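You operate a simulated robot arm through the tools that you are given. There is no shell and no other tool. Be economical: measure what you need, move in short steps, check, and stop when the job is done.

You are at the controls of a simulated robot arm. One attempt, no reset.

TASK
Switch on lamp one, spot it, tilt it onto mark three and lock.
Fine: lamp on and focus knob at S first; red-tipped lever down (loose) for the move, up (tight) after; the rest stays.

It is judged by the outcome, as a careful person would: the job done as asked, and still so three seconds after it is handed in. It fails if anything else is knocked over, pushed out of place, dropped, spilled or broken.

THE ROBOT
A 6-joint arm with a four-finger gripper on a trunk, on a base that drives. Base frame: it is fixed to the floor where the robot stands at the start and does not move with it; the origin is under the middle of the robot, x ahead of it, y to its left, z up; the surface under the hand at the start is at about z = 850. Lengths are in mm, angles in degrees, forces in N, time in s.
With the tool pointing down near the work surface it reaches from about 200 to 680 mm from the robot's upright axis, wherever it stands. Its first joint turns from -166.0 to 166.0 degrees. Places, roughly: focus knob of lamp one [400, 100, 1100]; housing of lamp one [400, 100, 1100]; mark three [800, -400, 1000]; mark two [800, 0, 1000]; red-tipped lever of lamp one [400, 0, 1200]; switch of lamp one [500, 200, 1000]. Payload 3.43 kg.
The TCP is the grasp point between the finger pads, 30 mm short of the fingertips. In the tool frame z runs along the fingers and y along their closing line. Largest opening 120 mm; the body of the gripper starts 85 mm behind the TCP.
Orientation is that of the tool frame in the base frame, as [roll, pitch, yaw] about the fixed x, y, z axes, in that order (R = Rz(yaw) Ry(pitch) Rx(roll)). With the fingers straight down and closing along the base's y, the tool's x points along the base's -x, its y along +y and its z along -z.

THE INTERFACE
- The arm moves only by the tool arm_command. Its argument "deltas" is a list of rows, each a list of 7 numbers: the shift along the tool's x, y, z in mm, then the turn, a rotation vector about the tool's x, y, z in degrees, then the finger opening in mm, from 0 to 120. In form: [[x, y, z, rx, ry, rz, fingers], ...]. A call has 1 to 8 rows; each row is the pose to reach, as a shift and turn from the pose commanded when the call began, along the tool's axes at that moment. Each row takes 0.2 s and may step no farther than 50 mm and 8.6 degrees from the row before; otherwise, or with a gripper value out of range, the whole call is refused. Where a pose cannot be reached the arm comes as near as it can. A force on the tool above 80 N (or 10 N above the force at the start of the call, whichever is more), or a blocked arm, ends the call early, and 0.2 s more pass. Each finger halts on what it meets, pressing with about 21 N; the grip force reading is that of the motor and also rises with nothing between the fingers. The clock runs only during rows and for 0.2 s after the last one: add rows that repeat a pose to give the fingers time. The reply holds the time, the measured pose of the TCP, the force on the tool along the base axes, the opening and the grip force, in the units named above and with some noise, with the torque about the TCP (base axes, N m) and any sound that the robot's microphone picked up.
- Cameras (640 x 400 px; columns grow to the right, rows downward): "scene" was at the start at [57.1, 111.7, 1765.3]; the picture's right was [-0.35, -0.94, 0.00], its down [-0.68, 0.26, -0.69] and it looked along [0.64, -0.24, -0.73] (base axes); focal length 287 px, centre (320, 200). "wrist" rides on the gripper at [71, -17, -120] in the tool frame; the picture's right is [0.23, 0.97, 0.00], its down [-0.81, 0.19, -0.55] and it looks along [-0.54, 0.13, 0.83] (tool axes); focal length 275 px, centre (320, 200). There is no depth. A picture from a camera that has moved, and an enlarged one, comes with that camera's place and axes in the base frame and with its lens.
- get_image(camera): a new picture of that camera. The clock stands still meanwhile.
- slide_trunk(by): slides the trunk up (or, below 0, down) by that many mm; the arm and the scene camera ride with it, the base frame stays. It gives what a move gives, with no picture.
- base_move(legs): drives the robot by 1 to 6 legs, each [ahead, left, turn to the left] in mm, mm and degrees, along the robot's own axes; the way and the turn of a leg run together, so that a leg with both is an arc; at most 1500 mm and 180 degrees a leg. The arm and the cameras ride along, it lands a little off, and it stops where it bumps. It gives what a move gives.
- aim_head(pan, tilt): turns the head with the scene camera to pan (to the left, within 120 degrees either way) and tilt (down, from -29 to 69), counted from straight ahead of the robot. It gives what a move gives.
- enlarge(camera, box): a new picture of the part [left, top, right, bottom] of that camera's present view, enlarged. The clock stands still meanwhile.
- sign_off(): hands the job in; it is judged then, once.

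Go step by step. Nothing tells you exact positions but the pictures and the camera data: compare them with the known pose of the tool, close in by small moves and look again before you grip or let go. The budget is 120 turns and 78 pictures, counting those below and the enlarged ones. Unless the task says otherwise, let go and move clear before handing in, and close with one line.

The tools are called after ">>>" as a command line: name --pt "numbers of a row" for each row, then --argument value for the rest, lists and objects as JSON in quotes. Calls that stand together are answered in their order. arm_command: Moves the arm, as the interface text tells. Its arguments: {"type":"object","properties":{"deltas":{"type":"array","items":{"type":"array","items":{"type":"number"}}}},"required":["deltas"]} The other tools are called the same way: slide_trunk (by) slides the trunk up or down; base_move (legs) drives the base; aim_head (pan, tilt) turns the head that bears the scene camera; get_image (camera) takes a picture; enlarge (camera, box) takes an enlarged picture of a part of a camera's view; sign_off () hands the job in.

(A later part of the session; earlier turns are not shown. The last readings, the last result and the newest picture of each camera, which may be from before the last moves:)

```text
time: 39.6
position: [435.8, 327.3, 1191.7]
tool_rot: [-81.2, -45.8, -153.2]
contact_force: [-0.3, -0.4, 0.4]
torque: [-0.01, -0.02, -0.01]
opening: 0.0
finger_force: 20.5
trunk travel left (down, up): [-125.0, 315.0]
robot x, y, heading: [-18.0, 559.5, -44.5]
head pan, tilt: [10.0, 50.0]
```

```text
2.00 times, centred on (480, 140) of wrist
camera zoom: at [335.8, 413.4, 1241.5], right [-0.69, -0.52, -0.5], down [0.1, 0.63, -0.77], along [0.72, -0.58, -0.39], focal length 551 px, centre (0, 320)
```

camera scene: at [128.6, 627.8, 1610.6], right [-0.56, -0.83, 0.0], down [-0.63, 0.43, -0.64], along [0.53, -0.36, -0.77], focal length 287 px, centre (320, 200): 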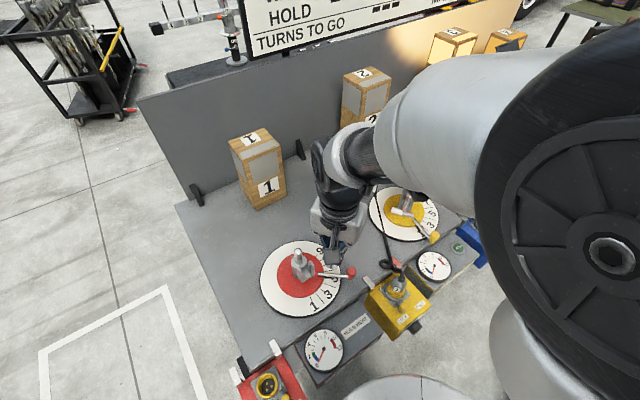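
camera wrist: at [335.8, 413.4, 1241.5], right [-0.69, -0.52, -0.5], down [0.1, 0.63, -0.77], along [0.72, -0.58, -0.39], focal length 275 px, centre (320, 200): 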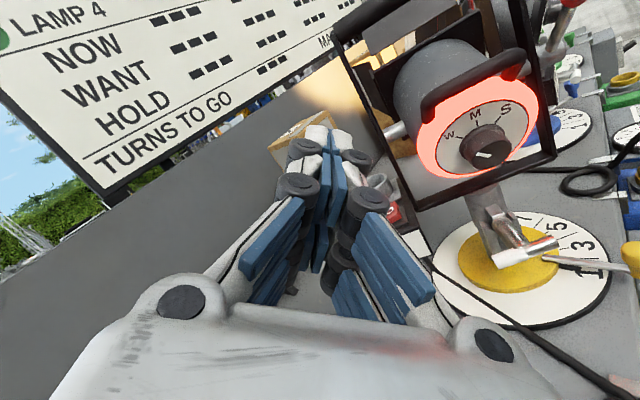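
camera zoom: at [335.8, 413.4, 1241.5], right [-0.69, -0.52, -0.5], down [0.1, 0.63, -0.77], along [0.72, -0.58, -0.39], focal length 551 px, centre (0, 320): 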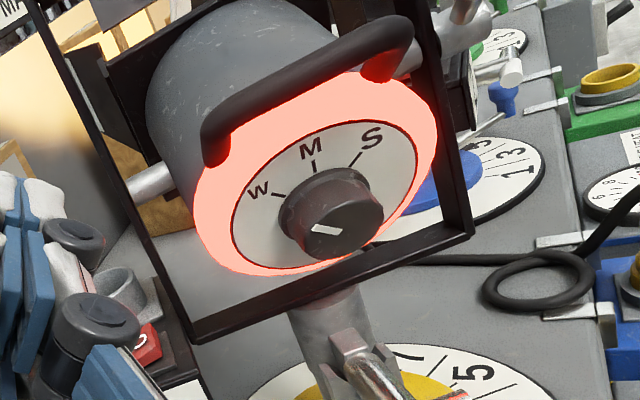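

Roll worked and the camera now rides on top. Refined knob face is (410.5, 145.5, 1088), so I'll back the base 80 mm for arm room before approaching.

>>> base_move --legs '[[-80, 0, 0]]'

```text
time: 40.7
position: [378.5, 384.2, 1192.1]
tool_rot: [-81.2, -45.6, -153.3]
contact_force: [-0.1, -0.3, 0.4]
torque: [0.03, 0.01, 0.01]
opening: 0.0
finger_force: 20.9
trunk travel left (down, up): [-125.0, 315.0]
robot x, y, heading: [-79.9, 611.4, -44.5]
head pan, tilt: [10.0, 50.0]
```

>>> arm_command --pt "-6 29 22 1.25 2 0 10" --pt "-12 58 44 2.5 4 0 30" --pt "-18 87 66 3.75 6 0 50" --pt "-24 115 88 5 8 0 70" --pt "-30 144 110 6.25 10 0 85" --pt "-35.5 172.5 132.5 7.5 12.1 0 85" --pt "-35.5 172.5 132.5 7.5 12.1 0 85"

>>> get_image --camera "wrist"

```text
time: 42.3
position: [375.7, 205.1, 1059.8]
tool_rot: [-62.6, -41.8, -169.1]
contact_force: [0.1, 0.3, -0.1]
torque: [0.02, 0.0, 0.03]
opening: 85.2
finger_force: 0.3
trunk travel left (down, up): [-125.0, 315.0]
robot x, y, heading: [-78.9, 615.4, -44.4]
head pan, tilt: [10.0, 50.0]
```

```text
37 pictures are left
camera wrist: at [276.0, 302.5, 1076.8], right [-0.65, -0.58, -0.49], down [0.24, 0.46, -0.86], along [0.72, -0.67, -0.16], focal length 275 px, centre (320, 200)
```

wrist: 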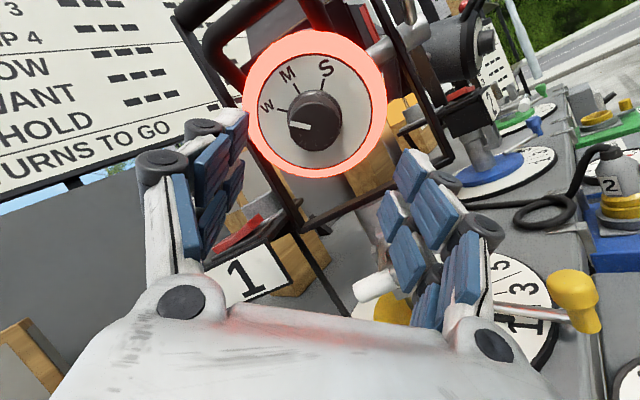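

>>> enlarge --camera "wrist" --box '[235, 20, 395, 190]'

```text
2.35 times, centred on (315, 105) of wrist
camera zoom: at [276.0, 302.5, 1076.8], right [-0.65, -0.58, -0.49], down [0.24, 0.46, -0.86], along [0.72, -0.67, -0.16], focal length 648 px, centre (332, 424)
```

zoom: 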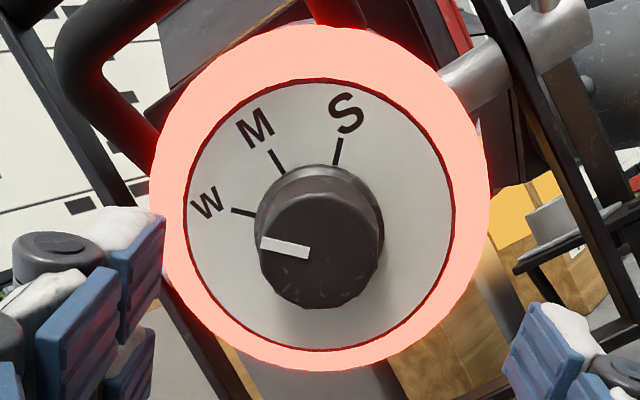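

The knob is nearly square on to the camera. It sits at about (5, −5, 77) in the tool frame, so I'll correct sideways and advance 50 mm along the axis.

>>> arm_command --pt "5.3 -5 0 0 0 0 85" --pt "5.3 -5 25 0 0 0 80" --pt "5.3 -5 50 0 0 0 80"

>>> get_image --camera "wrist"

```text
time: 43.1
position: [398.1, 167.8, 1084.0]
tool_rot: [-62.7, -42.0, -169.1]
contact_force: [-0.2, 0.1, -0.2]
torque: [-0.05, 0.01, 0.02]
opening: 79.9
finger_force: 0.1
trunk travel left (down, up): [-125.0, 315.0]
robot x, y, heading: [-79.3, 613.5, -44.0]
head pan, tilt: [10.0, 50.0]
```

```text
35 pictures are left
camera wrist: at [298.0, 265.5, 1100.5], right [-0.65, -0.58, -0.49], down [0.24, 0.46, -0.86], along [0.72, -0.68, -0.16], focal length 275 px, centre (320, 200)
```

wrist: 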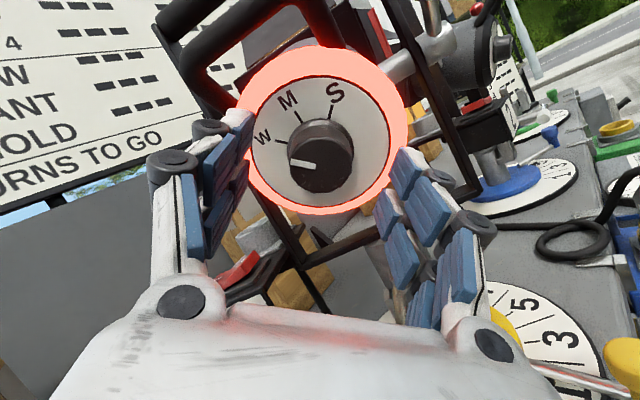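

Well centred, with the fingertips now at the cap plane. I'll advance 20 mm and close gently.

>>> arm_command --pt "0 0 10 0 0 0 80" --pt "0 0 20 0 0 0 80" --pt "0 0 20 0 0 0 60" --pt "0 0 20 0 0 0 45" --pt "0 0 20 0 0 0 30" --pt "0 0 20 0 0 0 20"

>>> get_image --camera "wrist"

```text
time: 44.5
position: [404.7, 158.2, 1091.6]
tool_rot: [-62.5, -42.2, -168.9]
contact_force: [-23.4, 52.6, -4.6]
torque: [-0.77, -0.19, 0.27]
opening: 50.4
finger_force: 20.8
trunk travel left (down, up): [-125.0, 315.0]
robot x, y, heading: [-75.8, 615.3, -44.2]
head pan, tilt: [10.0, 50.0]
```

```text
34 pictures are left
camera wrist: at [304.8, 255.9, 1109.2], right [-0.65, -0.58, -0.49], down [0.23, 0.46, -0.86], along [0.72, -0.67, -0.16], focal length 275 px, centre (320, 200)
```

wrist: 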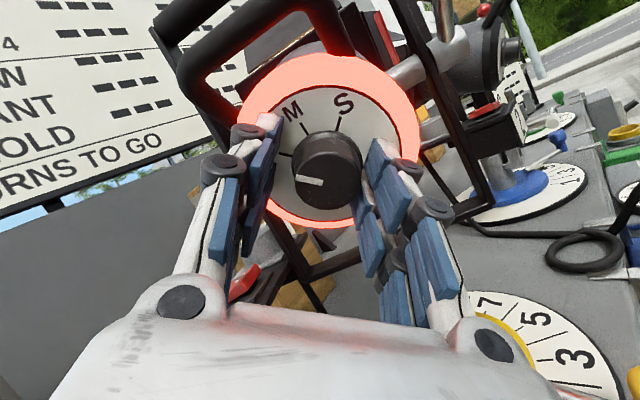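

The tips pressed on the dial plate, so I'll back off 10 mm, shift slightly, and close on the knob.

>>> arm_command --pt "0 0 -10 0 0 0 60" --pt "0 3 -10 0 0 0 60" --pt "0 3 -10 0 0 0 40" --pt "0 3 -10 0 0 0 25" --pt "0 3 -10 0 0 0 20"

>>> get_image --camera "wrist"

```text
time: 45.7
position: [402.1, 156.4, 1089.5]
tool_rot: [-62.4, -41.8, -169.4]
contact_force: [5.5, -2.1, 12.8]
torque: [-0.31, -0.12, 0.17]
opening: 36.1
finger_force: 21.6
trunk travel left (down, up): [-125.0, 315.0]
robot x, y, heading: [-76.7, 615.8, -44.5]
head pan, tilt: [10.0, 50.0]
```

```text
33 pictures are left
camera wrist: at [301.4, 255.4, 1105.5], right [-0.65, -0.58, -0.49], down [0.24, 0.45, -0.86], along [0.72, -0.68, -0.15], focal length 275 px, centre (320, 200)
```

wrist: 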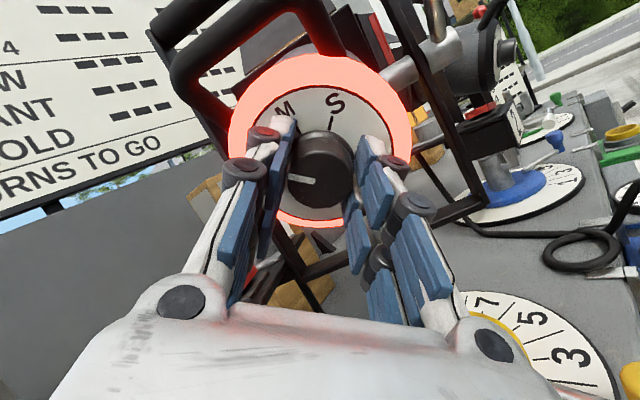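

Gripped at 36 mm. W to S is about 100° clockwise, so I'll turn 56° first and check.

>>> arm_command --pt "0 0 0 0 0 7 20" --pt "0 0 0 0 0 14 20" --pt "0 0 0 0 0 21 20" --pt "0 0 0 0 0 28 20" --pt "0 0 0 0 0 35 20" --pt "0 0 0 0 0 42 20" --pt "0 0 0 0 0 49 20" --pt "0 0 0 0 0 56 20"

>>> get_image --camera "wrist"

```text
time: 47.5
position: [401.4, 158.5, 1089.9]
tool_rot: [-69.4, 10.3, -146.3]
contact_force: [7.9, -5.5, 25.3]
torque: [-0.37, -0.16, 0.09]
opening: 36.4
finger_force: 20.5
trunk travel left (down, up): [-125.0, 315.0]
robot x, y, heading: [-77.0, 615.9, -44.2]
head pan, tilt: [10.0, 50.0]
```

```text
32 pictures are left
camera wrist: at [281.0, 220.3, 1049.8], right [0.14, -0.32, -0.94], down [0.47, 0.85, -0.22], along [0.87, -0.41, 0.27], focal length 275 px, centre (320, 200)
```

wrist: 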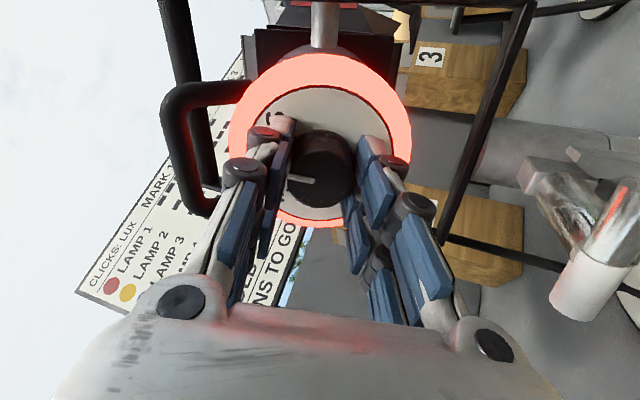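

The knob turns with the gripper. I'll continue the remaining ~45°, with a slight lift to relieve side force.

>>> arm_command --pt "0 -2 0 0 0 7 20" --pt "0 -2 0 0 0 14 20" --pt "0 -2 0 0 0 21 20" --pt "0 -2 0 0 0 28 20" --pt "0 -2 0 0 0 35 20" --pt "0 -2 0 0 0 40 20" --pt "0 -2 0 0 0 44 20"

>>> get_image --camera "wrist"

```text
time: 49.1
position: [401.2, 159.0, 1088.7]
tool_rot: [-58.0, 50.1, -124.4]
contact_force: [1.9, 2.9, 9.4]
torque: [-0.41, 0.13, 0.09]
opening: 35.4
finger_force: 20.5
trunk travel left (down, up): [-125.0, 315.0]
robot x, y, heading: [-75.8, 614.8, -44.5]
head pan, tilt: [10.0, 50.0]
```

```text
31 pictures are left
camera wrist: at [304.6, 215.3, 1001.3], right [0.7, 0.11, -0.71], down [0.19, 0.92, 0.33], along [0.69, -0.36, 0.63], focal length 275 px, centre (320, 200)
```

wrist: 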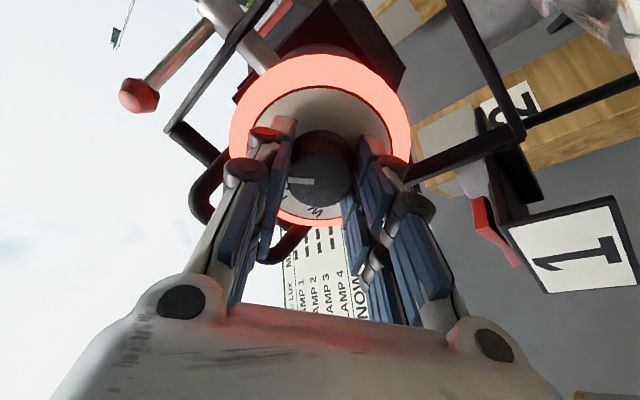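

Turned about 100° in total. I'll release, back off a little and check the pointer.

>>> arm_command --pt "0 0 0 0 0 0 50" --pt "0 0 0 0 0 0 75" --pt "0 0 0 0 0 0 80" --pt "0 0 -20 0 0 0 80" --pt "0 0 -40 0 0 0 80"

>>> enlarge --camera "wrist" --box '[215, 40, 425, 250]'

```text
time: 50.3
position: [382.8, 192.2, 1074.4]
tool_rot: [-57.8, 50.1, -124.2]
contact_force: [-0.2, 0.3, -0.6]
torque: [0.01, 0.0, -0.01]
opening: 80.0
finger_force: 0.1
trunk travel left (down, up): [-125.0, 315.0]
robot x, y, heading: [-76.1, 610.0, -44.4]
head pan, tilt: [10.0, 50.0]
```

```text
1.90 times, centred on (320, 145) of wrist
camera zoom: at [286.6, 247.6, 987.5], right [0.7, 0.11, -0.71], down [0.19, 0.93, 0.33], along [0.69, -0.36, 0.63], focal length 524 px, centre (320, 305)
```

zoom: 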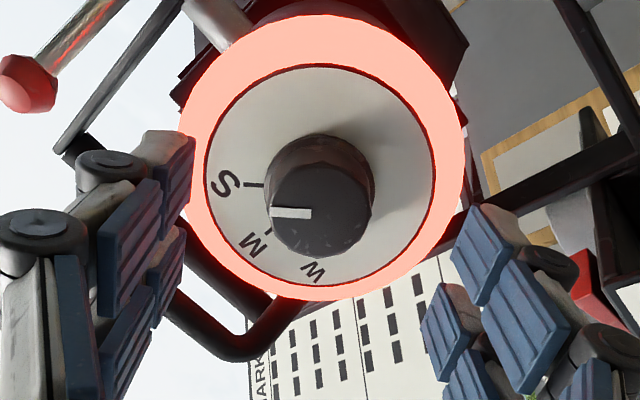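

>>> enlarge --camera "wrist" --box '[265, 95, 365, 195]'

```text
4.00 times, centred on (315, 145) of wrist
camera zoom: at [286.6, 247.6, 987.5], right [0.7, 0.11, -0.71], down [0.19, 0.93, 0.33], along [0.69, -0.36, 0.63], focal length 1101 px, centre (340, 420)
```

zoom: 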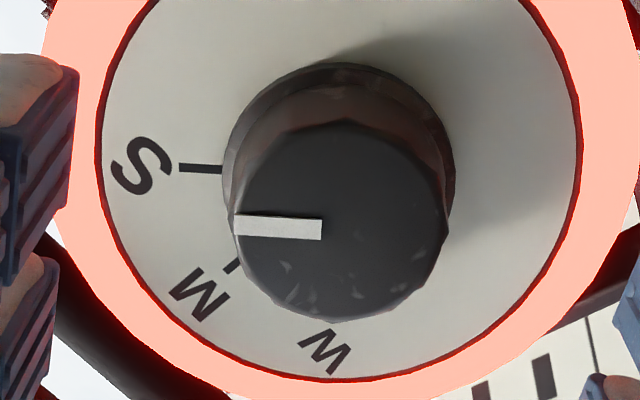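

The pointer lines up with the S tick. Next is the red lever: its ball is at about (336, 70, 1178), pointing rear-up. I'll re-orient the tool level behind it with the fingers closed.

>>> arm_command --pt "0 0 -45 0 0 0 70" --pt "-16 -40 -45 -2.6 1.3 -7.7 50" --pt "-32 -80 -45 -5.3 2.7 -15.4 30" --pt "-48 -120 -45 -7.9 4.1 -23.2 10" --pt "-64 -158 -45 -10.6 5.4 -31 0" --pt "-64 -158 -20 -13.2 6.8 -38.6 0" --pt "-64 -158 0 -15.9 8.1 -46.4 0" --pt "-64 -158 0 -18.5 9.5 -54.1 0"

>>> get_image --camera "wrist"

```text
time: 52.1
position: [278.7, 185.6, 1210.0]
tool_rot: [-90.1, -0.2, -150.0]
contact_force: [-0.1, 0.1, -0.1]
torque: [-0.03, 0.01, 0.01]
opening: 0.0
finger_force: 20.9
out of reach, approached as far as the arm can: row 5
trunk travel left (down, up): [-125.0, 315.0]
robot x, y, heading: [-74.1, 611.9, -44.2]
head pan, tilt: [10.0, 50.0]
```

```text
28 pictures are left
camera wrist: at [156.2, 255.5, 1226.9], right [-0.2, -0.12, -0.97], down [0.43, 0.88, -0.19], along [0.88, -0.45, -0.13], focal length 275 px, centre (320, 200)
```

wrist: 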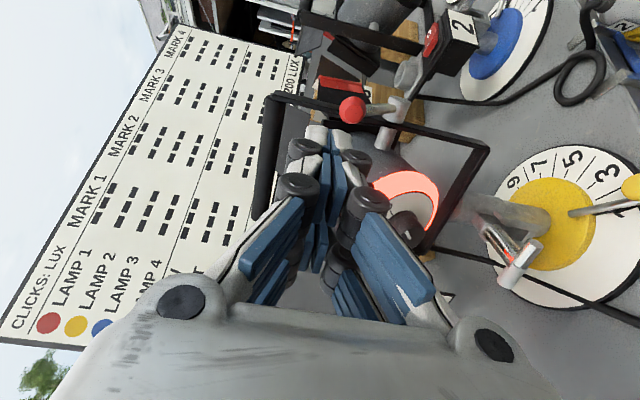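

Orientation is exact; the ball is at tool offset (10, 29, 131). I'll advance above it and then look.

>>> arm_command --pt "10 -10 30 0 0 0 0" --pt "10 -10 70 0 0 0 0" --pt "10 -10 100 0 0 0 0" --pt "10 -10 120 0 0 0 0"

>>> get_image --camera "wrist"

```text
time: 53.1
position: [341.3, 87.4, 1221.9]
tool_rot: [-90.2, 0.1, -150.7]
contact_force: [0.2, -0.9, 0.4]
torque: [0.0, -0.01, 0.02]
opening: 0.0
finger_force: 21.0
out of reach, approached as far as the arm can: row 2, 3, 4
trunk travel left (down, up): [-125.0, 315.0]
robot x, y, heading: [-75.7, 607.8, -44.4]
head pan, tilt: [10.0, 50.0]
```

```text
27 pictures are left
camera wrist: at [219.7, 156.7, 1238.1], right [-0.2, -0.11, -0.97], down [0.44, 0.88, -0.19], along [0.88, -0.46, -0.13], focal length 275 px, centre (320, 200)
```

wrist: 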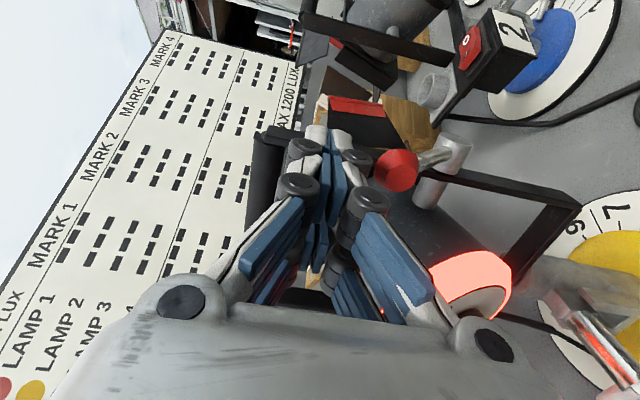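

The arm ran out of reach, so I'll pull back, drive the base 80 mm forward and re-approach.

>>> arm_command --pt "0 0 -40 0 0 0 0" --pt "0 0 -80 0 0 0 0" --pt "0 -20 -125 0 0 0 0"

>>> base_move --legs '[[80, -20, 0]]'

```text
time: 53.9
position: [276.4, 196.2, 1244.3]
tool_rot: [-89.9, 0.0, -149.9]
contact_force: [-0.3, 0.4, 1.1]
torque: [0.01, -0.02, 0.03]
opening: 0.0
finger_force: 20.7
trunk travel left (down, up): [-125.0, 315.0]
robot x, y, heading: [-75.8, 614.3, -44.4]
head pan, tilt: [10.0, 50.0]
```

```text
time: 55.0
position: [320.7, 122.6, 1242.8]
tool_rot: [-90.0, 0.1, -150.1]
contact_force: [0.4, -0.4, 0.6]
torque: [0.02, -0.02, -0.02]
opening: 0.0
finger_force: 20.7
trunk travel left (down, up): [-125.0, 315.0]
robot x, y, heading: [-36.1, 542.6, -44.5]
head pan, tilt: [10.0, 50.0]
```

>>> arm_command --pt "14 0 0 0 0 0 0" --pt "14 15 30 0 0 0 0" --pt "14 32 44 0 0 0 0" --pt "14 40 44 0 0 0 0" --pt "14 52 44 0 0 0 0" --pt "14 64 44 0 0 0 0"

>>> get_image --camera "wrist"

```text
time: 56.4
position: [335.2, 85.0, 1178.4]
tool_rot: [-90.1, 0.0, -150.5]
contact_force: [-0.4, 0.4, 0.1]
torque: [0.03, 0.0, 0.05]
opening: 0.0
finger_force: 21.0
out of reach, approached as far as the arm can: row 3, 4, 5, 6
trunk travel left (down, up): [-125.0, 315.0]
robot x, y, heading: [-35.6, 543.7, -44.3]
head pan, tilt: [10.0, 50.0]
```

```text
26 pictures are left
camera wrist: at [212.8, 154.9, 1195.1], right [-0.2, -0.11, -0.97], down [0.43, 0.88, -0.19], along [0.88, -0.46, -0.13], focal length 275 px, centre (320, 200)
```

wrist: 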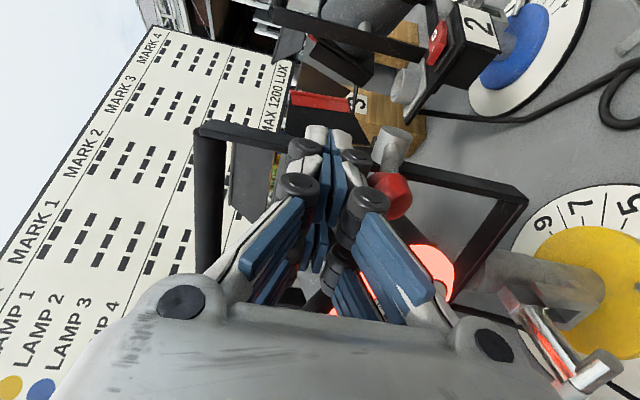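

The lever has begun moving down (ball now about z 1139). I'll continue pushing down.

>>> arm_command --pt "0 12 0 0 0 0 0" --pt "0 24 0 0 0 0 0" --pt "0 36 0 0 0 0 0" --pt "0 48 0 0 0 0 0"

>>> get_image --camera "wrist"

```text
time: 57.4
position: [336.4, 85.9, 1131.7]
tool_rot: [-90.1, 0.0, -150.4]
contact_force: [-0.3, 0.1, 0.0]
torque: [-0.02, 0.0, 0.0]
opening: 0.1
finger_force: 21.0
trunk travel left (down, up): [-125.0, 315.0]
robot x, y, heading: [-36.1, 543.1, -44.4]
head pan, tilt: [10.0, 50.0]
```

```text
25 pictures are left
camera wrist: at [215.0, 155.6, 1147.2], right [-0.2, -0.11, -0.97], down [0.43, 0.88, -0.19], along [0.88, -0.46, -0.13], focal length 275 px, centre (320, 200)
```

wrist: 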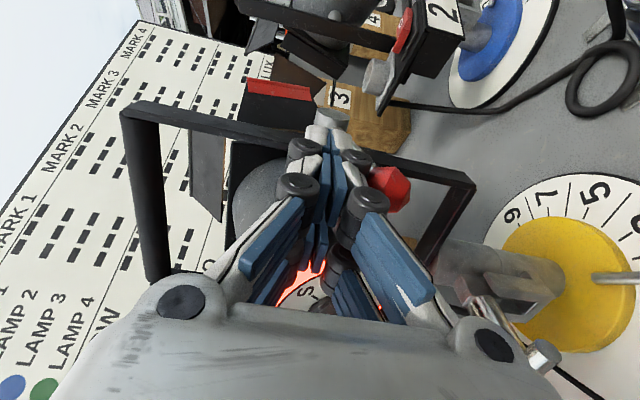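

>>> arm_command --pt "0 10 0 0 0 0 0" --pt "0 18 0 0 0 0 0" --pt "0 26 0 0 0 0 0" --pt "0 32 0 0 0 0 0"

>>> get_image --camera "wrist"

```text
time: 58.4
position: [336.2, 87.1, 1100.5]
tool_rot: [-90.1, 0.0, -150.5]
contact_force: [-0.3, -0.1, -0.9]
torque: [0.02, -0.02, 0.02]
opening: 0.0
finger_force: 21.3
trunk travel left (down, up): [-125.0, 315.0]
robot x, y, heading: [-32.6, 543.5, -44.4]
head pan, tilt: [10.0, 50.0]
```

```text
24 pictures are left
camera wrist: at [214.4, 155.7, 1116.3], right [-0.2, -0.11, -0.97], down [0.43, 0.88, -0.19], along [0.88, -0.46, -0.13], focal length 275 px, centre (320, 200)
```

wrist: 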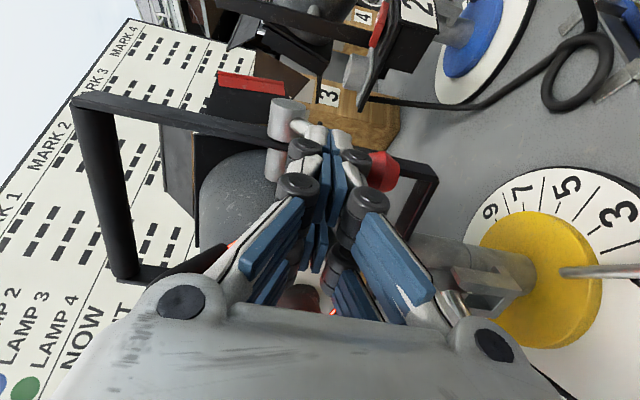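

>>> arm_command --pt "0 6 0 0 0 0 0" --pt "0 12 0 0 0 0 0" --pt "0 18 0 0 0 0 0"

>>> get_image --camera "wrist"

```text
time: 59.2
position: [334.8, 87.0, 1094.2]
tool_rot: [-88.4, 0.2, -150.4]
contact_force: [-4.9, 3.5, 50.4]
torque: [-1.14, 0.06, -0.09]
opening: 0.0
finger_force: 20.9
trunk travel left (down, up): [-125.0, 315.0]
robot x, y, heading: [-31.3, 547.1, -44.4]
head pan, tilt: [10.0, 50.0]
```

```text
23 pictures are left
camera wrist: at [213.3, 157.1, 1106.2], right [-0.18, -0.14, -0.97], down [0.44, 0.88, -0.21], along [0.88, -0.46, -0.1], focal length 275 px, centre (320, 200)
```

wrist: 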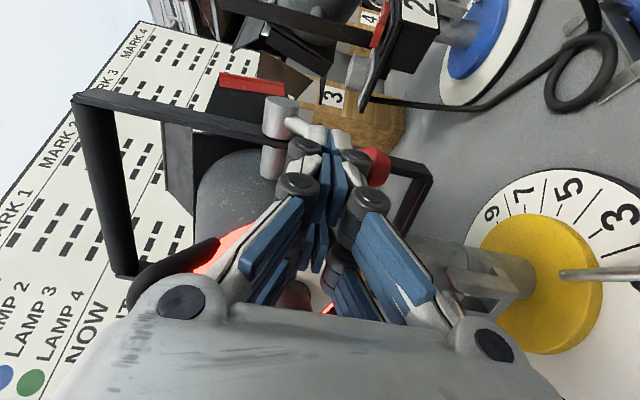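

A firm stop: the lever is now down (loose). I'll relieve it, back out and check the beam and lamp tilt.

>>> arm_command --pt "0 -14 0 0 0 0 0" --pt "0 -14 -40 0 0 0 0" --pt "0 -14 -80 0 0 0 0" --pt "0 -50 -90 0 0 0 0" --pt "0 -90 -90 0 0 0 0"

>>> get_image --camera "wrist"

>>> aim_head --pan 0 --tilt 30

>>> get_image --camera "scene"

```text
time: 60.4
position: [317.0, 146.2, 1165.9]
tool_rot: [-90.2, 0.0, -150.2]
contact_force: [0.5, 0.5, 0.8]
torque: [0.0, 0.04, 0.02]
opening: 0.0
finger_force: 21.0
out of reach, approached as far as the arm can: row 4, 5
trunk travel left (down, up): [-125.0, 315.0]
robot x, y, heading: [-33.2, 546.1, -44.5]
head pan, tilt: [10.0, 50.0]
```

```text
22 pictures are left
camera wrist: at [194.3, 214.8, 1181.2], right [-0.2, -0.11, -0.97], down [0.43, 0.88, -0.19], along [0.88, -0.45, -0.13], focal length 275 px, centre (320, 200)
```

wrist: 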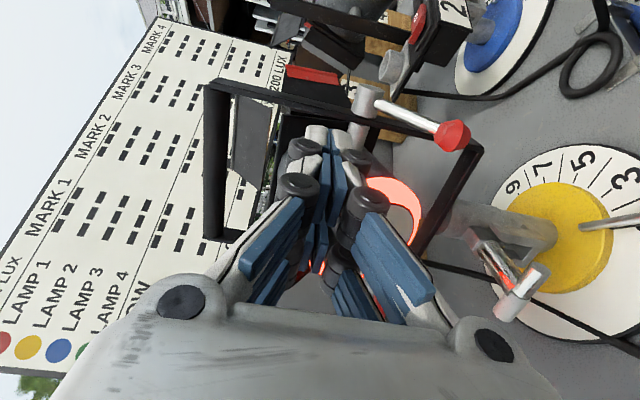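

```text
time: 61.2
position: [318.1, 144.6, 1163.6]
tool_rot: [-90.1, 0.0, -150.2]
contact_force: [0.0, 0.0, 0.0]
torque: [0.0, 0.0, 0.0]
opening: 0.0
finger_force: 21.0
trunk travel left (down, up): [-125.0, 315.0]
robot x, y, heading: [-35.4, 542.9, -44.6]
head pan, tilt: [0.0, 30.0]
```

```text
21 pictures are left
camera scene: at [116.7, 594.3, 1639.9], right [-0.7, -0.71, 0.0], down [-0.36, 0.35, -0.87], along [0.62, -0.61, -0.5], focal length 287 px, centre (320, 200)
```

scene: 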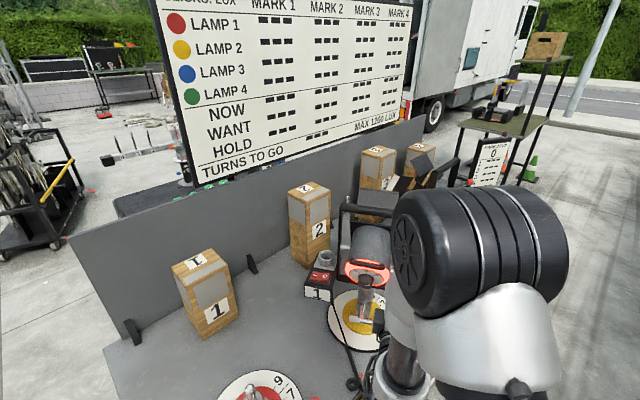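

>>> enlarge --camera "scene" --box '[330, 130, 520, 250]'

```text
3.33 times, centred on (425, 190) of scene
camera zoom: at [116.7, 594.3, 1639.9], right [-0.7, -0.71, 0.0], down [-0.36, 0.35, -0.87], along [0.62, -0.61, -0.5], focal length 958 px, centre (-30, 233)
```

zoom: 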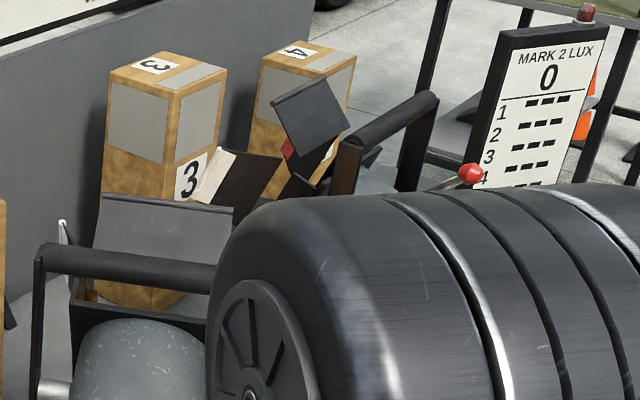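

The spot beam is now passing above everything, as expected with the lamp tilted up about 20°; mark three's patch needs roughly +3°. I'll back the base and move behind the top handle to grip it.

>>> base_move --legs '[[-90, 15, 0]]'

>>> arm_command --pt "-36 0 0 0 0 0 20" --pt "-72 0 0 0 0 0 40" --pt "-104 0 5 0 0 0 50" --pt "-104 0 5 0 0 0 50"

>>> get_image --camera "wrist"

```text
time: 62.3
position: [262.2, 219.2, 1165.8]
tool_rot: [-90.0, 0.0, -150.2]
contact_force: [-0.4, -0.3, 1.4]
torque: [0.05, -0.02, 0.0]
opening: 0.2
finger_force: 20.8
trunk travel left (down, up): [-125.0, 315.0]
robot x, y, heading: [-89.3, 615.7, -44.3]
head pan, tilt: [0.0, 30.0]
```

```text
time: 63.3
position: [354.9, 265.2, 1165.2]
tool_rot: [-90.1, 0.0, -150.3]
contact_force: [-0.2, -0.5, 0.6]
torque: [0.0, -0.01, 0.01]
opening: 50.1
finger_force: 0.0
trunk travel left (down, up): [-125.0, 315.0]
robot x, y, heading: [-88.0, 617.6, -44.5]
head pan, tilt: [0.0, 30.0]
```

```text
19 pictures are left
camera wrist: at [232.7, 334.2, 1181.6], right [-0.2, -0.11, -0.97], down [0.43, 0.88, -0.19], along [0.88, -0.46, -0.13], focal length 275 px, centre (320, 200)
```

wrist: 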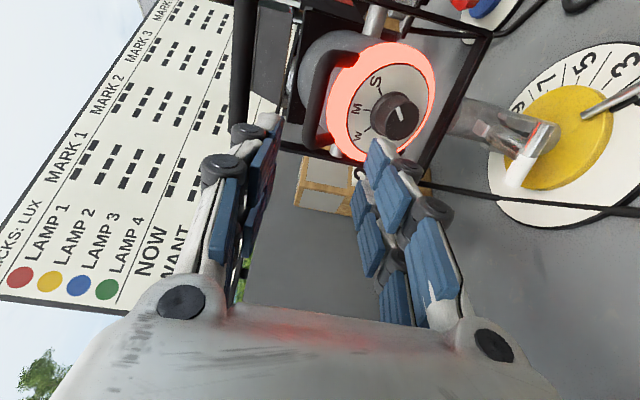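

>>> enlarge --camera "wrist" --box '[270, 10, 470, 190]'

```text
2.22 times, centred on (370, 100) of wrist
camera zoom: at [232.7, 334.2, 1181.6], right [-0.2, -0.11, -0.97], down [0.43, 0.88, -0.19], along [0.88, -0.46, -0.13], focal length 612 px, centre (209, 422)
```

zoom: 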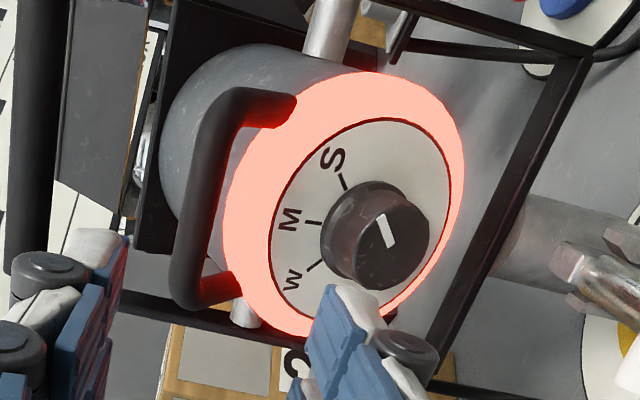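

The pointer is still at S. The handle bar is at roughly (10, −6, 105–135) in tool axes, so I'll advance 75 mm and look.

>>> arm_command --pt "10 -6 0 0 0 0 50" --pt "10 -6 40 0 0 0 50" --pt "10 -6 75 0 0 0 50"

>>> get_image --camera "wrist"

```text
time: 64.1
position: [383.7, 194.9, 1170.0]
tool_rot: [-90.1, -0.1, -150.3]
contact_force: [1.0, -0.2, 0.5]
torque: [0.0, -0.03, 0.03]
opening: 50.0
finger_force: 0.1
trunk travel left (down, up): [-125.0, 315.0]
robot x, y, heading: [-87.2, 616.5, -44.4]
head pan, tilt: [0.0, 30.0]
```

```text
17 pictures are left
camera wrist: at [261.5, 263.8, 1186.6], right [-0.2, -0.11, -0.97], down [0.43, 0.88, -0.19], along [0.88, -0.46, -0.13], focal length 275 px, centre (320, 200)
```

wrist: 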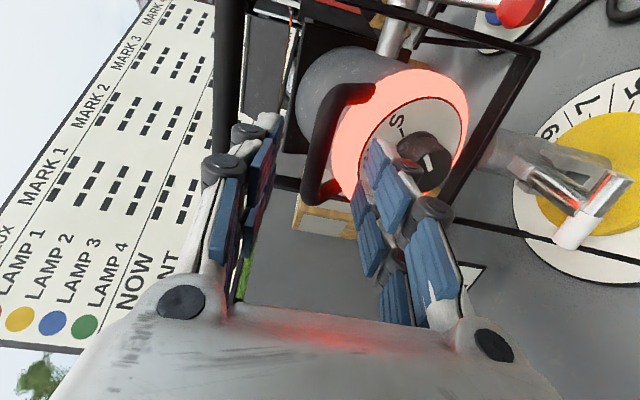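

>>> arm_command --pt "0 2 25 0 0 0 50" --pt "0 2 44 0 0 0 50" --pt "0 2 44 0 0 0 35" --pt "0 2 44 0 0 0 20" --pt "0 2 44 0 0 0 8" --pt "0 2 44 0 0 0 5"

>>> get_image --camera "wrist"

```text
time: 65.5
position: [403.8, 161.0, 1171.9]
tool_rot: [-89.9, 0.0, -150.2]
contact_force: [-15.5, 26.8, 9.7]
torque: [0.23, 0.19, -0.01]
opening: 51.9
finger_force: 20.7
trunk travel left (down, up): [-125.0, 315.0]
robot x, y, heading: [-88.1, 617.0, -44.1]
head pan, tilt: [0.0, 30.0]
```

```text
16 pictures are left
camera wrist: at [281.2, 230.5, 1188.5], right [-0.2, -0.12, -0.97], down [0.43, 0.88, -0.19], along [0.88, -0.46, -0.12], focal length 275 px, centre (320, 200)
```

wrist: 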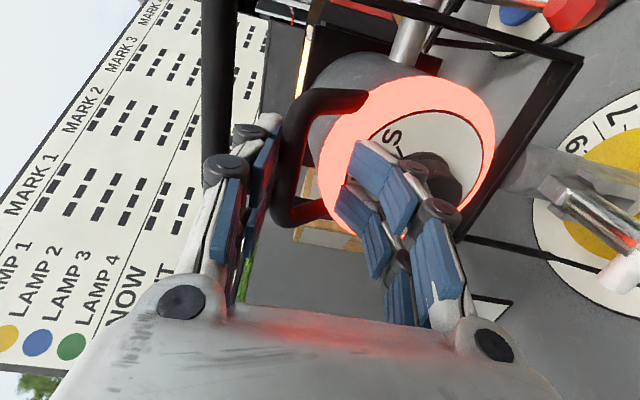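

The lower finger pushed the rim and the loose lamp has tilted down some 10° already. I'll back off, raise to the handle bar's new height and grip it.

>>> arm_command --pt "0 0 -15 0 0 0 55" --pt "0 -18 -15 0 0 0 55" --pt "0 -18 -6 0 0 0 50" --pt "0 -18 -6 0 0 0 35" --pt "0 -18 -6 0 0 0 20" --pt "0 -18 -6 0 0 0 8" --pt "0 -18 -6 0 0 0 5"

>>> get_image --camera "wrist"

```text
time: 67.1
position: [400.5, 167.4, 1190.0]
tool_rot: [-89.8, -0.1, -150.3]
contact_force: [-16.8, 23.8, 9.9]
torque: [0.56, 0.58, -0.2]
opening: 29.9
finger_force: 21.0
trunk travel left (down, up): [-125.0, 315.0]
robot x, y, heading: [-86.8, 615.2, -44.5]
head pan, tilt: [0.0, 30.0]
```

```text
15 pictures are left
camera wrist: at [278.5, 235.8, 1205.7], right [-0.2, -0.12, -0.97], down [0.43, 0.88, -0.19], along [0.88, -0.46, -0.12], focal length 275 px, centre (320, 200)
```

wrist: 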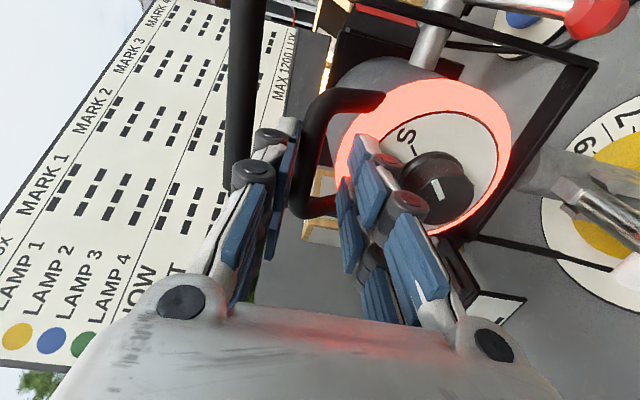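

>>> enlarge --camera "scene" --box '[330, 110, 490, 230]'

```text
3.33 times, centred on (410, 170) of scene
camera zoom: at [59.2, 673.2, 1640.2], right [-0.7, -0.71, 0.0], down [-0.35, 0.35, -0.87], along [0.62, -0.61, -0.5], focal length 958 px, centre (20, 300)
```

zoom: 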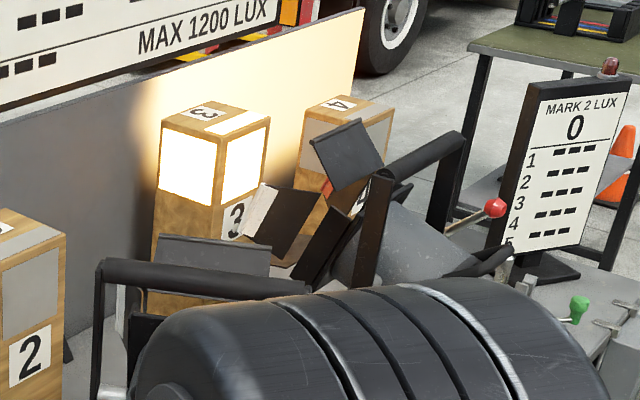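

The beam now lights the upper part of block three, but it is centred about 8° high. I'll carry the handle forward and up a little more.

>>> arm_command --pt "0 -3 2 0 0 0 5" --pt "0 -6 4 0 0 0 5" --pt "0 -9 7 0 0 0 5"

>>> enlarge --camera "scene" --box '[330, 110, 490, 230]'

```text
time: 67.9
position: [403.6, 161.1, 1200.9]
tool_rot: [-89.6, 0.2, -150.2]
contact_force: [-18.9, 28.6, 13.8]
torque: [0.8, 0.62, -0.07]
opening: 30.7
finger_force: 20.8
trunk travel left (down, up): [-125.0, 315.0]
robot x, y, heading: [-80.3, 615.5, -44.5]
head pan, tilt: [0.0, 30.0]
```

```text
3.33 times, centred on (410, 170) of scene
camera zoom: at [58.5, 674.1, 1640.3], right [-0.7, -0.71, 0.0], down [-0.35, 0.35, -0.87], along [0.62, -0.61, -0.5], focal length 958 px, centre (20, 300)
```

zoom: 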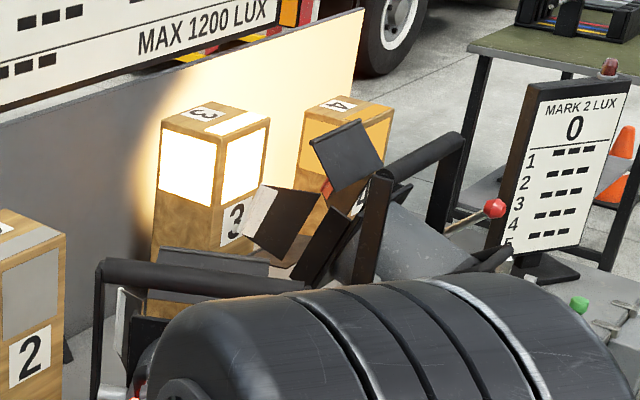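

>>> enlarge --camera "scene" --box '[355, 110, 435, 190]'

```text
5.00 times, centred on (395, 150) of scene
camera zoom: at [58.5, 674.1, 1640.3], right [-0.7, -0.71, 0.0], down [-0.35, 0.35, -0.87], along [0.62, -0.61, -0.5], focal length 1436 px, centre (-55, 450)
```

zoom: 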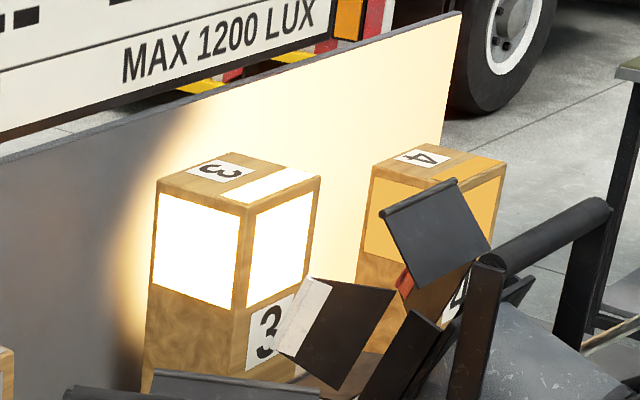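

>>> get_image --camera "scene"

```text
11 pictures are left
camera scene: at [58.5, 674.1, 1640.3], right [-0.7, -0.71, 0.0], down [-0.35, 0.35, -0.87], along [0.62, -0.61, -0.5], focal length 287 px, centre (320, 200)
```

scene: 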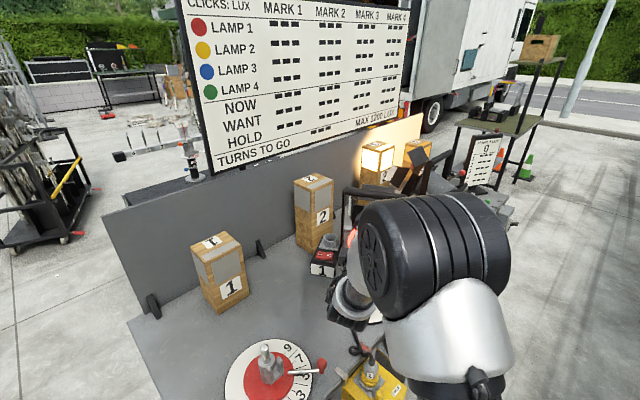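

The beam covers mark three's patches now. I'll release the handle, back away straight, and measure the beam edge on the wall precisely.

>>> arm_command --pt "0 0 -6 0 0 0 40" --pt "0 0 -10 0 0 0 55" --pt "0 0 -40 0 0 0 60" --pt "0 0 -80 0 0 0 60"

>>> enlarge --camera "scene" --box '[360, 120, 420, 180]'

>>> get_image --camera "wrist"

```text
time: 68.9
position: [366.7, 226.8, 1196.7]
tool_rot: [-90.0, 0.0, -150.1]
contact_force: [0.5, -0.7, 0.5]
torque: [0.0, -0.01, 0.02]
opening: 60.0
finger_force: 0.1
trunk travel left (down, up): [-125.0, 315.0]
robot x, y, heading: [-87.2, 620.6, -44.5]
head pan, tilt: [0.0, 30.0]
```

```text
6.67 times, centred on (390, 150) of scene
camera zoom: at [62.8, 668.8, 1640.0], right [-0.7, -0.71, 0.0], down [-0.36, 0.35, -0.87], along [0.62, -0.61, -0.5], focal length 1915 px, centre (-147, 533)
```

zoom: 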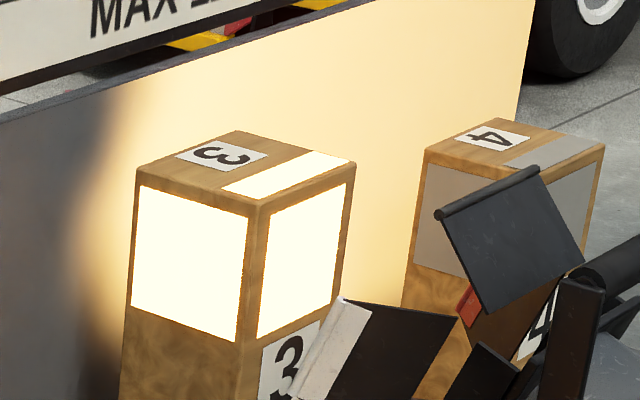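

```text
9 pictures are left
camera wrist: at [244.7, 296.1, 1212.3], right [-0.2, -0.11, -0.97], down [0.43, 0.88, -0.19], along [0.88, -0.46, -0.13], focal length 275 px, centre (320, 200)
```

wrist: 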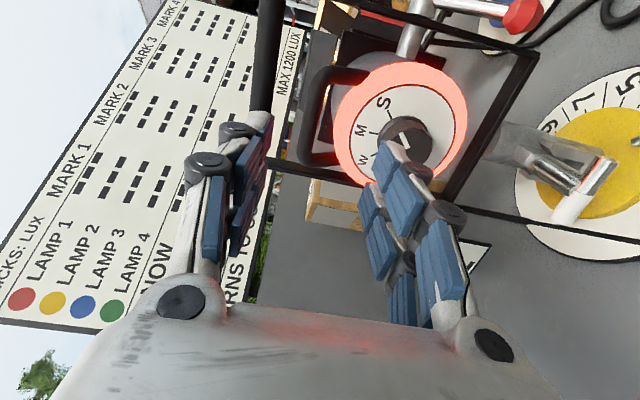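

Beam edge geometry puts the spot's centre level near z 1125–1135, which matches mark three's patch. Now I'll swing the closed fingers right and drive forward to lift the lever from below.

>>> arm_command --pt "0 0 -20 0 0 0 40" --pt "33 0 -35 0 0 0 20" --pt "66 20 -45 0 0 0 0" --pt "100 45 -50 0 0 0 0" --pt "100 90 -50 0 0 0 0" --pt "100 130 -50 0 0 0 0" --pt "100 160 -50 0 0 0 0"

>>> base_move --legs '[[75, -15, 0]]'

>>> get_image --camera "wrist"

```text
time: 70.5
position: [255.9, 217.2, 1035.1]
tool_rot: [-89.9, 0.0, -150.2]
contact_force: [-0.6, 0.4, 1.1]
torque: [-0.03, 0.02, 0.01]
opening: 0.0
finger_force: 20.2
out of reach, approached as far as the arm can: row 4
trunk travel left (down, up): [-125.0, 315.0]
robot x, y, heading: [-87.2, 617.6, -44.6]
head pan, tilt: [0.0, 30.0]
```

```text
time: 71.6
position: [299.5, 154.7, 1033.3]
tool_rot: [-90.1, 0.0, -150.3]
contact_force: [-0.5, -0.1, 0.1]
torque: [0.02, -0.02, 0.01]
opening: 0.1
finger_force: 20.6
trunk travel left (down, up): [-125.0, 315.0]
robot x, y, heading: [-46.2, 553.6, -44.5]
head pan, tilt: [0.0, 30.0]
```

```text
8 pictures are left
camera wrist: at [177.0, 224.0, 1050.7], right [-0.2, -0.11, -0.97], down [0.43, 0.88, -0.19], along [0.88, -0.45, -0.13], focal length 275 px, centre (320, 200)
```

wrist: 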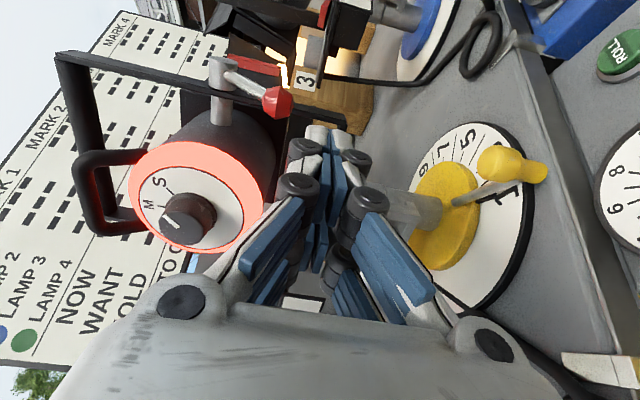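

The lever ball is about 37 mm above the fingers' axis and 100 mm ahead. I'll slide beneath it and raise.

>>> arm_command --pt "10 0 40 0 0 0 0" --pt "10 0 82 0 0 0 0" --pt "10 -15 82 0 0 0 0" --pt "10 -28 82 0 0 0 0" --pt "10 -40 82 0 0 0 0" --pt "10 -52 82 0 0 0 0" --pt "10 -64 82 0 0 0 0" --pt "10 -76 82 0 0 0 0"

>>> get_image --camera "wrist"

```text
time: 73.4
position: [335.6, 84.3, 1111.5]
tool_rot: [-90.0, 0.0, -150.6]
contact_force: [0.4, -0.3, 0.3]
torque: [0.0, 0.0, -0.01]
opening: 0.3
finger_force: 21.3
out of reach, approached as far as the arm can: row 2, 3, 4, 5, 6, 7, 8
trunk travel left (down, up): [-125.0, 315.0]
robot x, y, heading: [-44.1, 556.1, -44.5]
head pan, tilt: [0.0, 30.0]
```

```text
7 pictures are left
camera wrist: at [214.1, 154.8, 1127.8], right [-0.2, -0.11, -0.97], down [0.44, 0.88, -0.19], along [0.88, -0.46, -0.13], focal length 275 px, centre (320, 200)
```

wrist: 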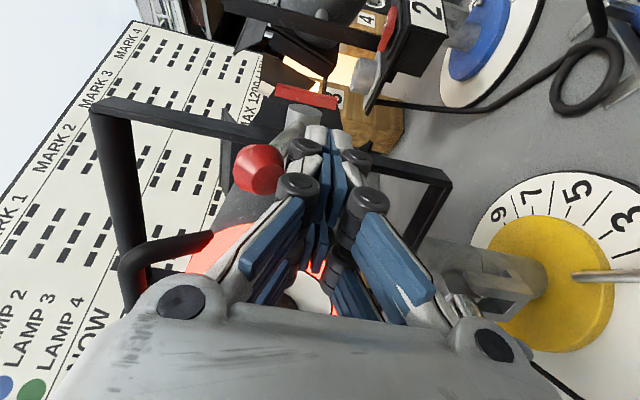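

>>> arm_command --pt "0 -12 0 0 0 0 0" --pt "0 -24 0 0 0 0 0" --pt "0 -34 0 0 0 0 0" --pt "0 -40 0 0 0 0 0" --pt "0 -46 0 0 0 0 0" --pt "0 -52 0 0 0 0 0"

>>> get_image --camera "wrist"

```text
time: 74.8
position: [336.6, 86.9, 1157.4]
tool_rot: [-91.1, -0.1, -150.4]
contact_force: [-5.5, 6.0, -30.2]
torque: [0.75, 0.06, -0.07]
opening: 0.0
finger_force: 21.1
trunk travel left (down, up): [-125.0, 315.0]
robot x, y, heading: [-48.3, 555.0, -44.5]
head pan, tilt: [0.0, 30.0]
```

```text
6 pictures are left
camera wrist: at [214.3, 155.1, 1175.0], right [-0.21, -0.1, -0.97], down [0.43, 0.88, -0.18], along [0.88, -0.46, -0.14], focal length 275 px, centre (320, 200)
```

wrist: 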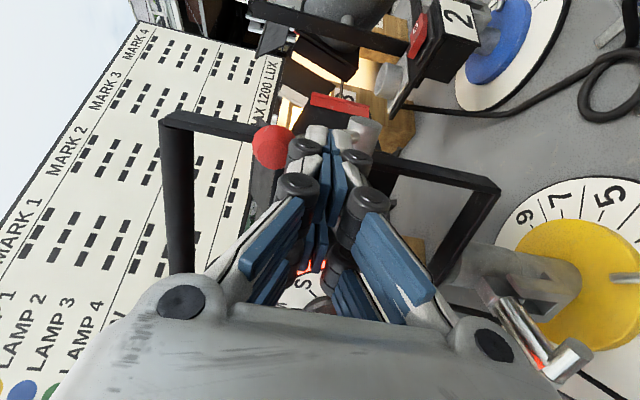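

The lever is back at its original tight position, with resistance. A few more millimetres will seat it, then I'll lower off and check.

>>> arm_command --pt "0 -4 0 0 0 0 0" --pt "0 -7 0 0 0 0 0"

>>> arm_command --pt "0 20 0 0 0 0 0" --pt "0 28 -20 0 0 0 0" --pt "0 28 -60 0 0 0 0" --pt "0 28 -85 0 0 0 0"

>>> base_move --legs '[[-100, 0, 0]]'

>>> get_image --camera "wrist"

>>> enlarge --camera "scene" --box '[350, 110, 440, 200]'

```text
time: 75.4
position: [335.4, 84.9, 1158.1]
tool_rot: [-91.9, -0.3, -150.4]
contact_force: [-5.2, 6.6, -48.9]
torque: [1.12, -0.05, -0.08]
opening: 0.0
finger_force: 21.1
trunk travel left (down, up): [-125.0, 315.0]
robot x, y, heading: [-45.1, 554.5, -44.6]
head pan, tilt: [0.0, 30.0]
```

```text
time: 76.4
position: [299.8, 157.5, 1143.6]
tool_rot: [-89.9, 0.0, -150.2]
contact_force: [0.0, 0.1, -0.5]
torque: [-0.01, 0.03, 0.0]
opening: 0.1
finger_force: 20.9
out of reach, approached as far as the arm can: row 4
trunk travel left (down, up): [-125.0, 315.0]
robot x, y, heading: [-44.3, 557.3, -44.5]
head pan, tilt: [0.0, 30.0]
```

```text
time: 77.5
position: [228.6, 225.7, 1143.7]
tool_rot: [-90.0, 0.0, -150.1]
contact_force: [0.0, 0.3, -0.3]
torque: [0.02, 0.01, 0.0]
opening: 0.0
finger_force: 20.8
trunk travel left (down, up): [-125.0, 315.0]
robot x, y, heading: [-115.9, 623.3, -44.3]
head pan, tilt: [0.0, 30.0]
```

```text
5 pictures are left
camera wrist: at [107.0, 295.8, 1159.2], right [-0.2, -0.11, -0.97], down [0.43, 0.88, -0.19], along [0.88, -0.45, -0.13], focal length 275 px, centre (320, 200)
```

wrist: 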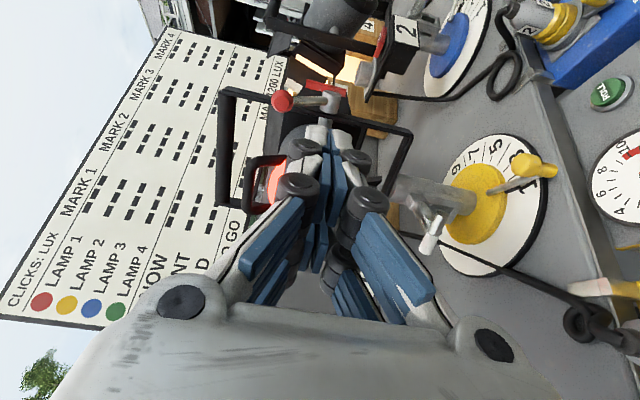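

```text
4.44 times, centred on (395, 155) of scene
camera zoom: at [34.0, 676.0, 1640.1], right [-0.7, -0.71, 0.0], down [-0.36, 0.35, -0.87], along [0.62, -0.61, -0.5], focal length 1277 px, centre (-13, 400)
```

zoom: 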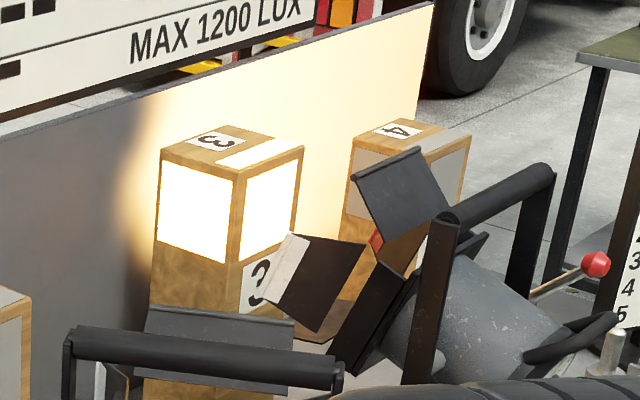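

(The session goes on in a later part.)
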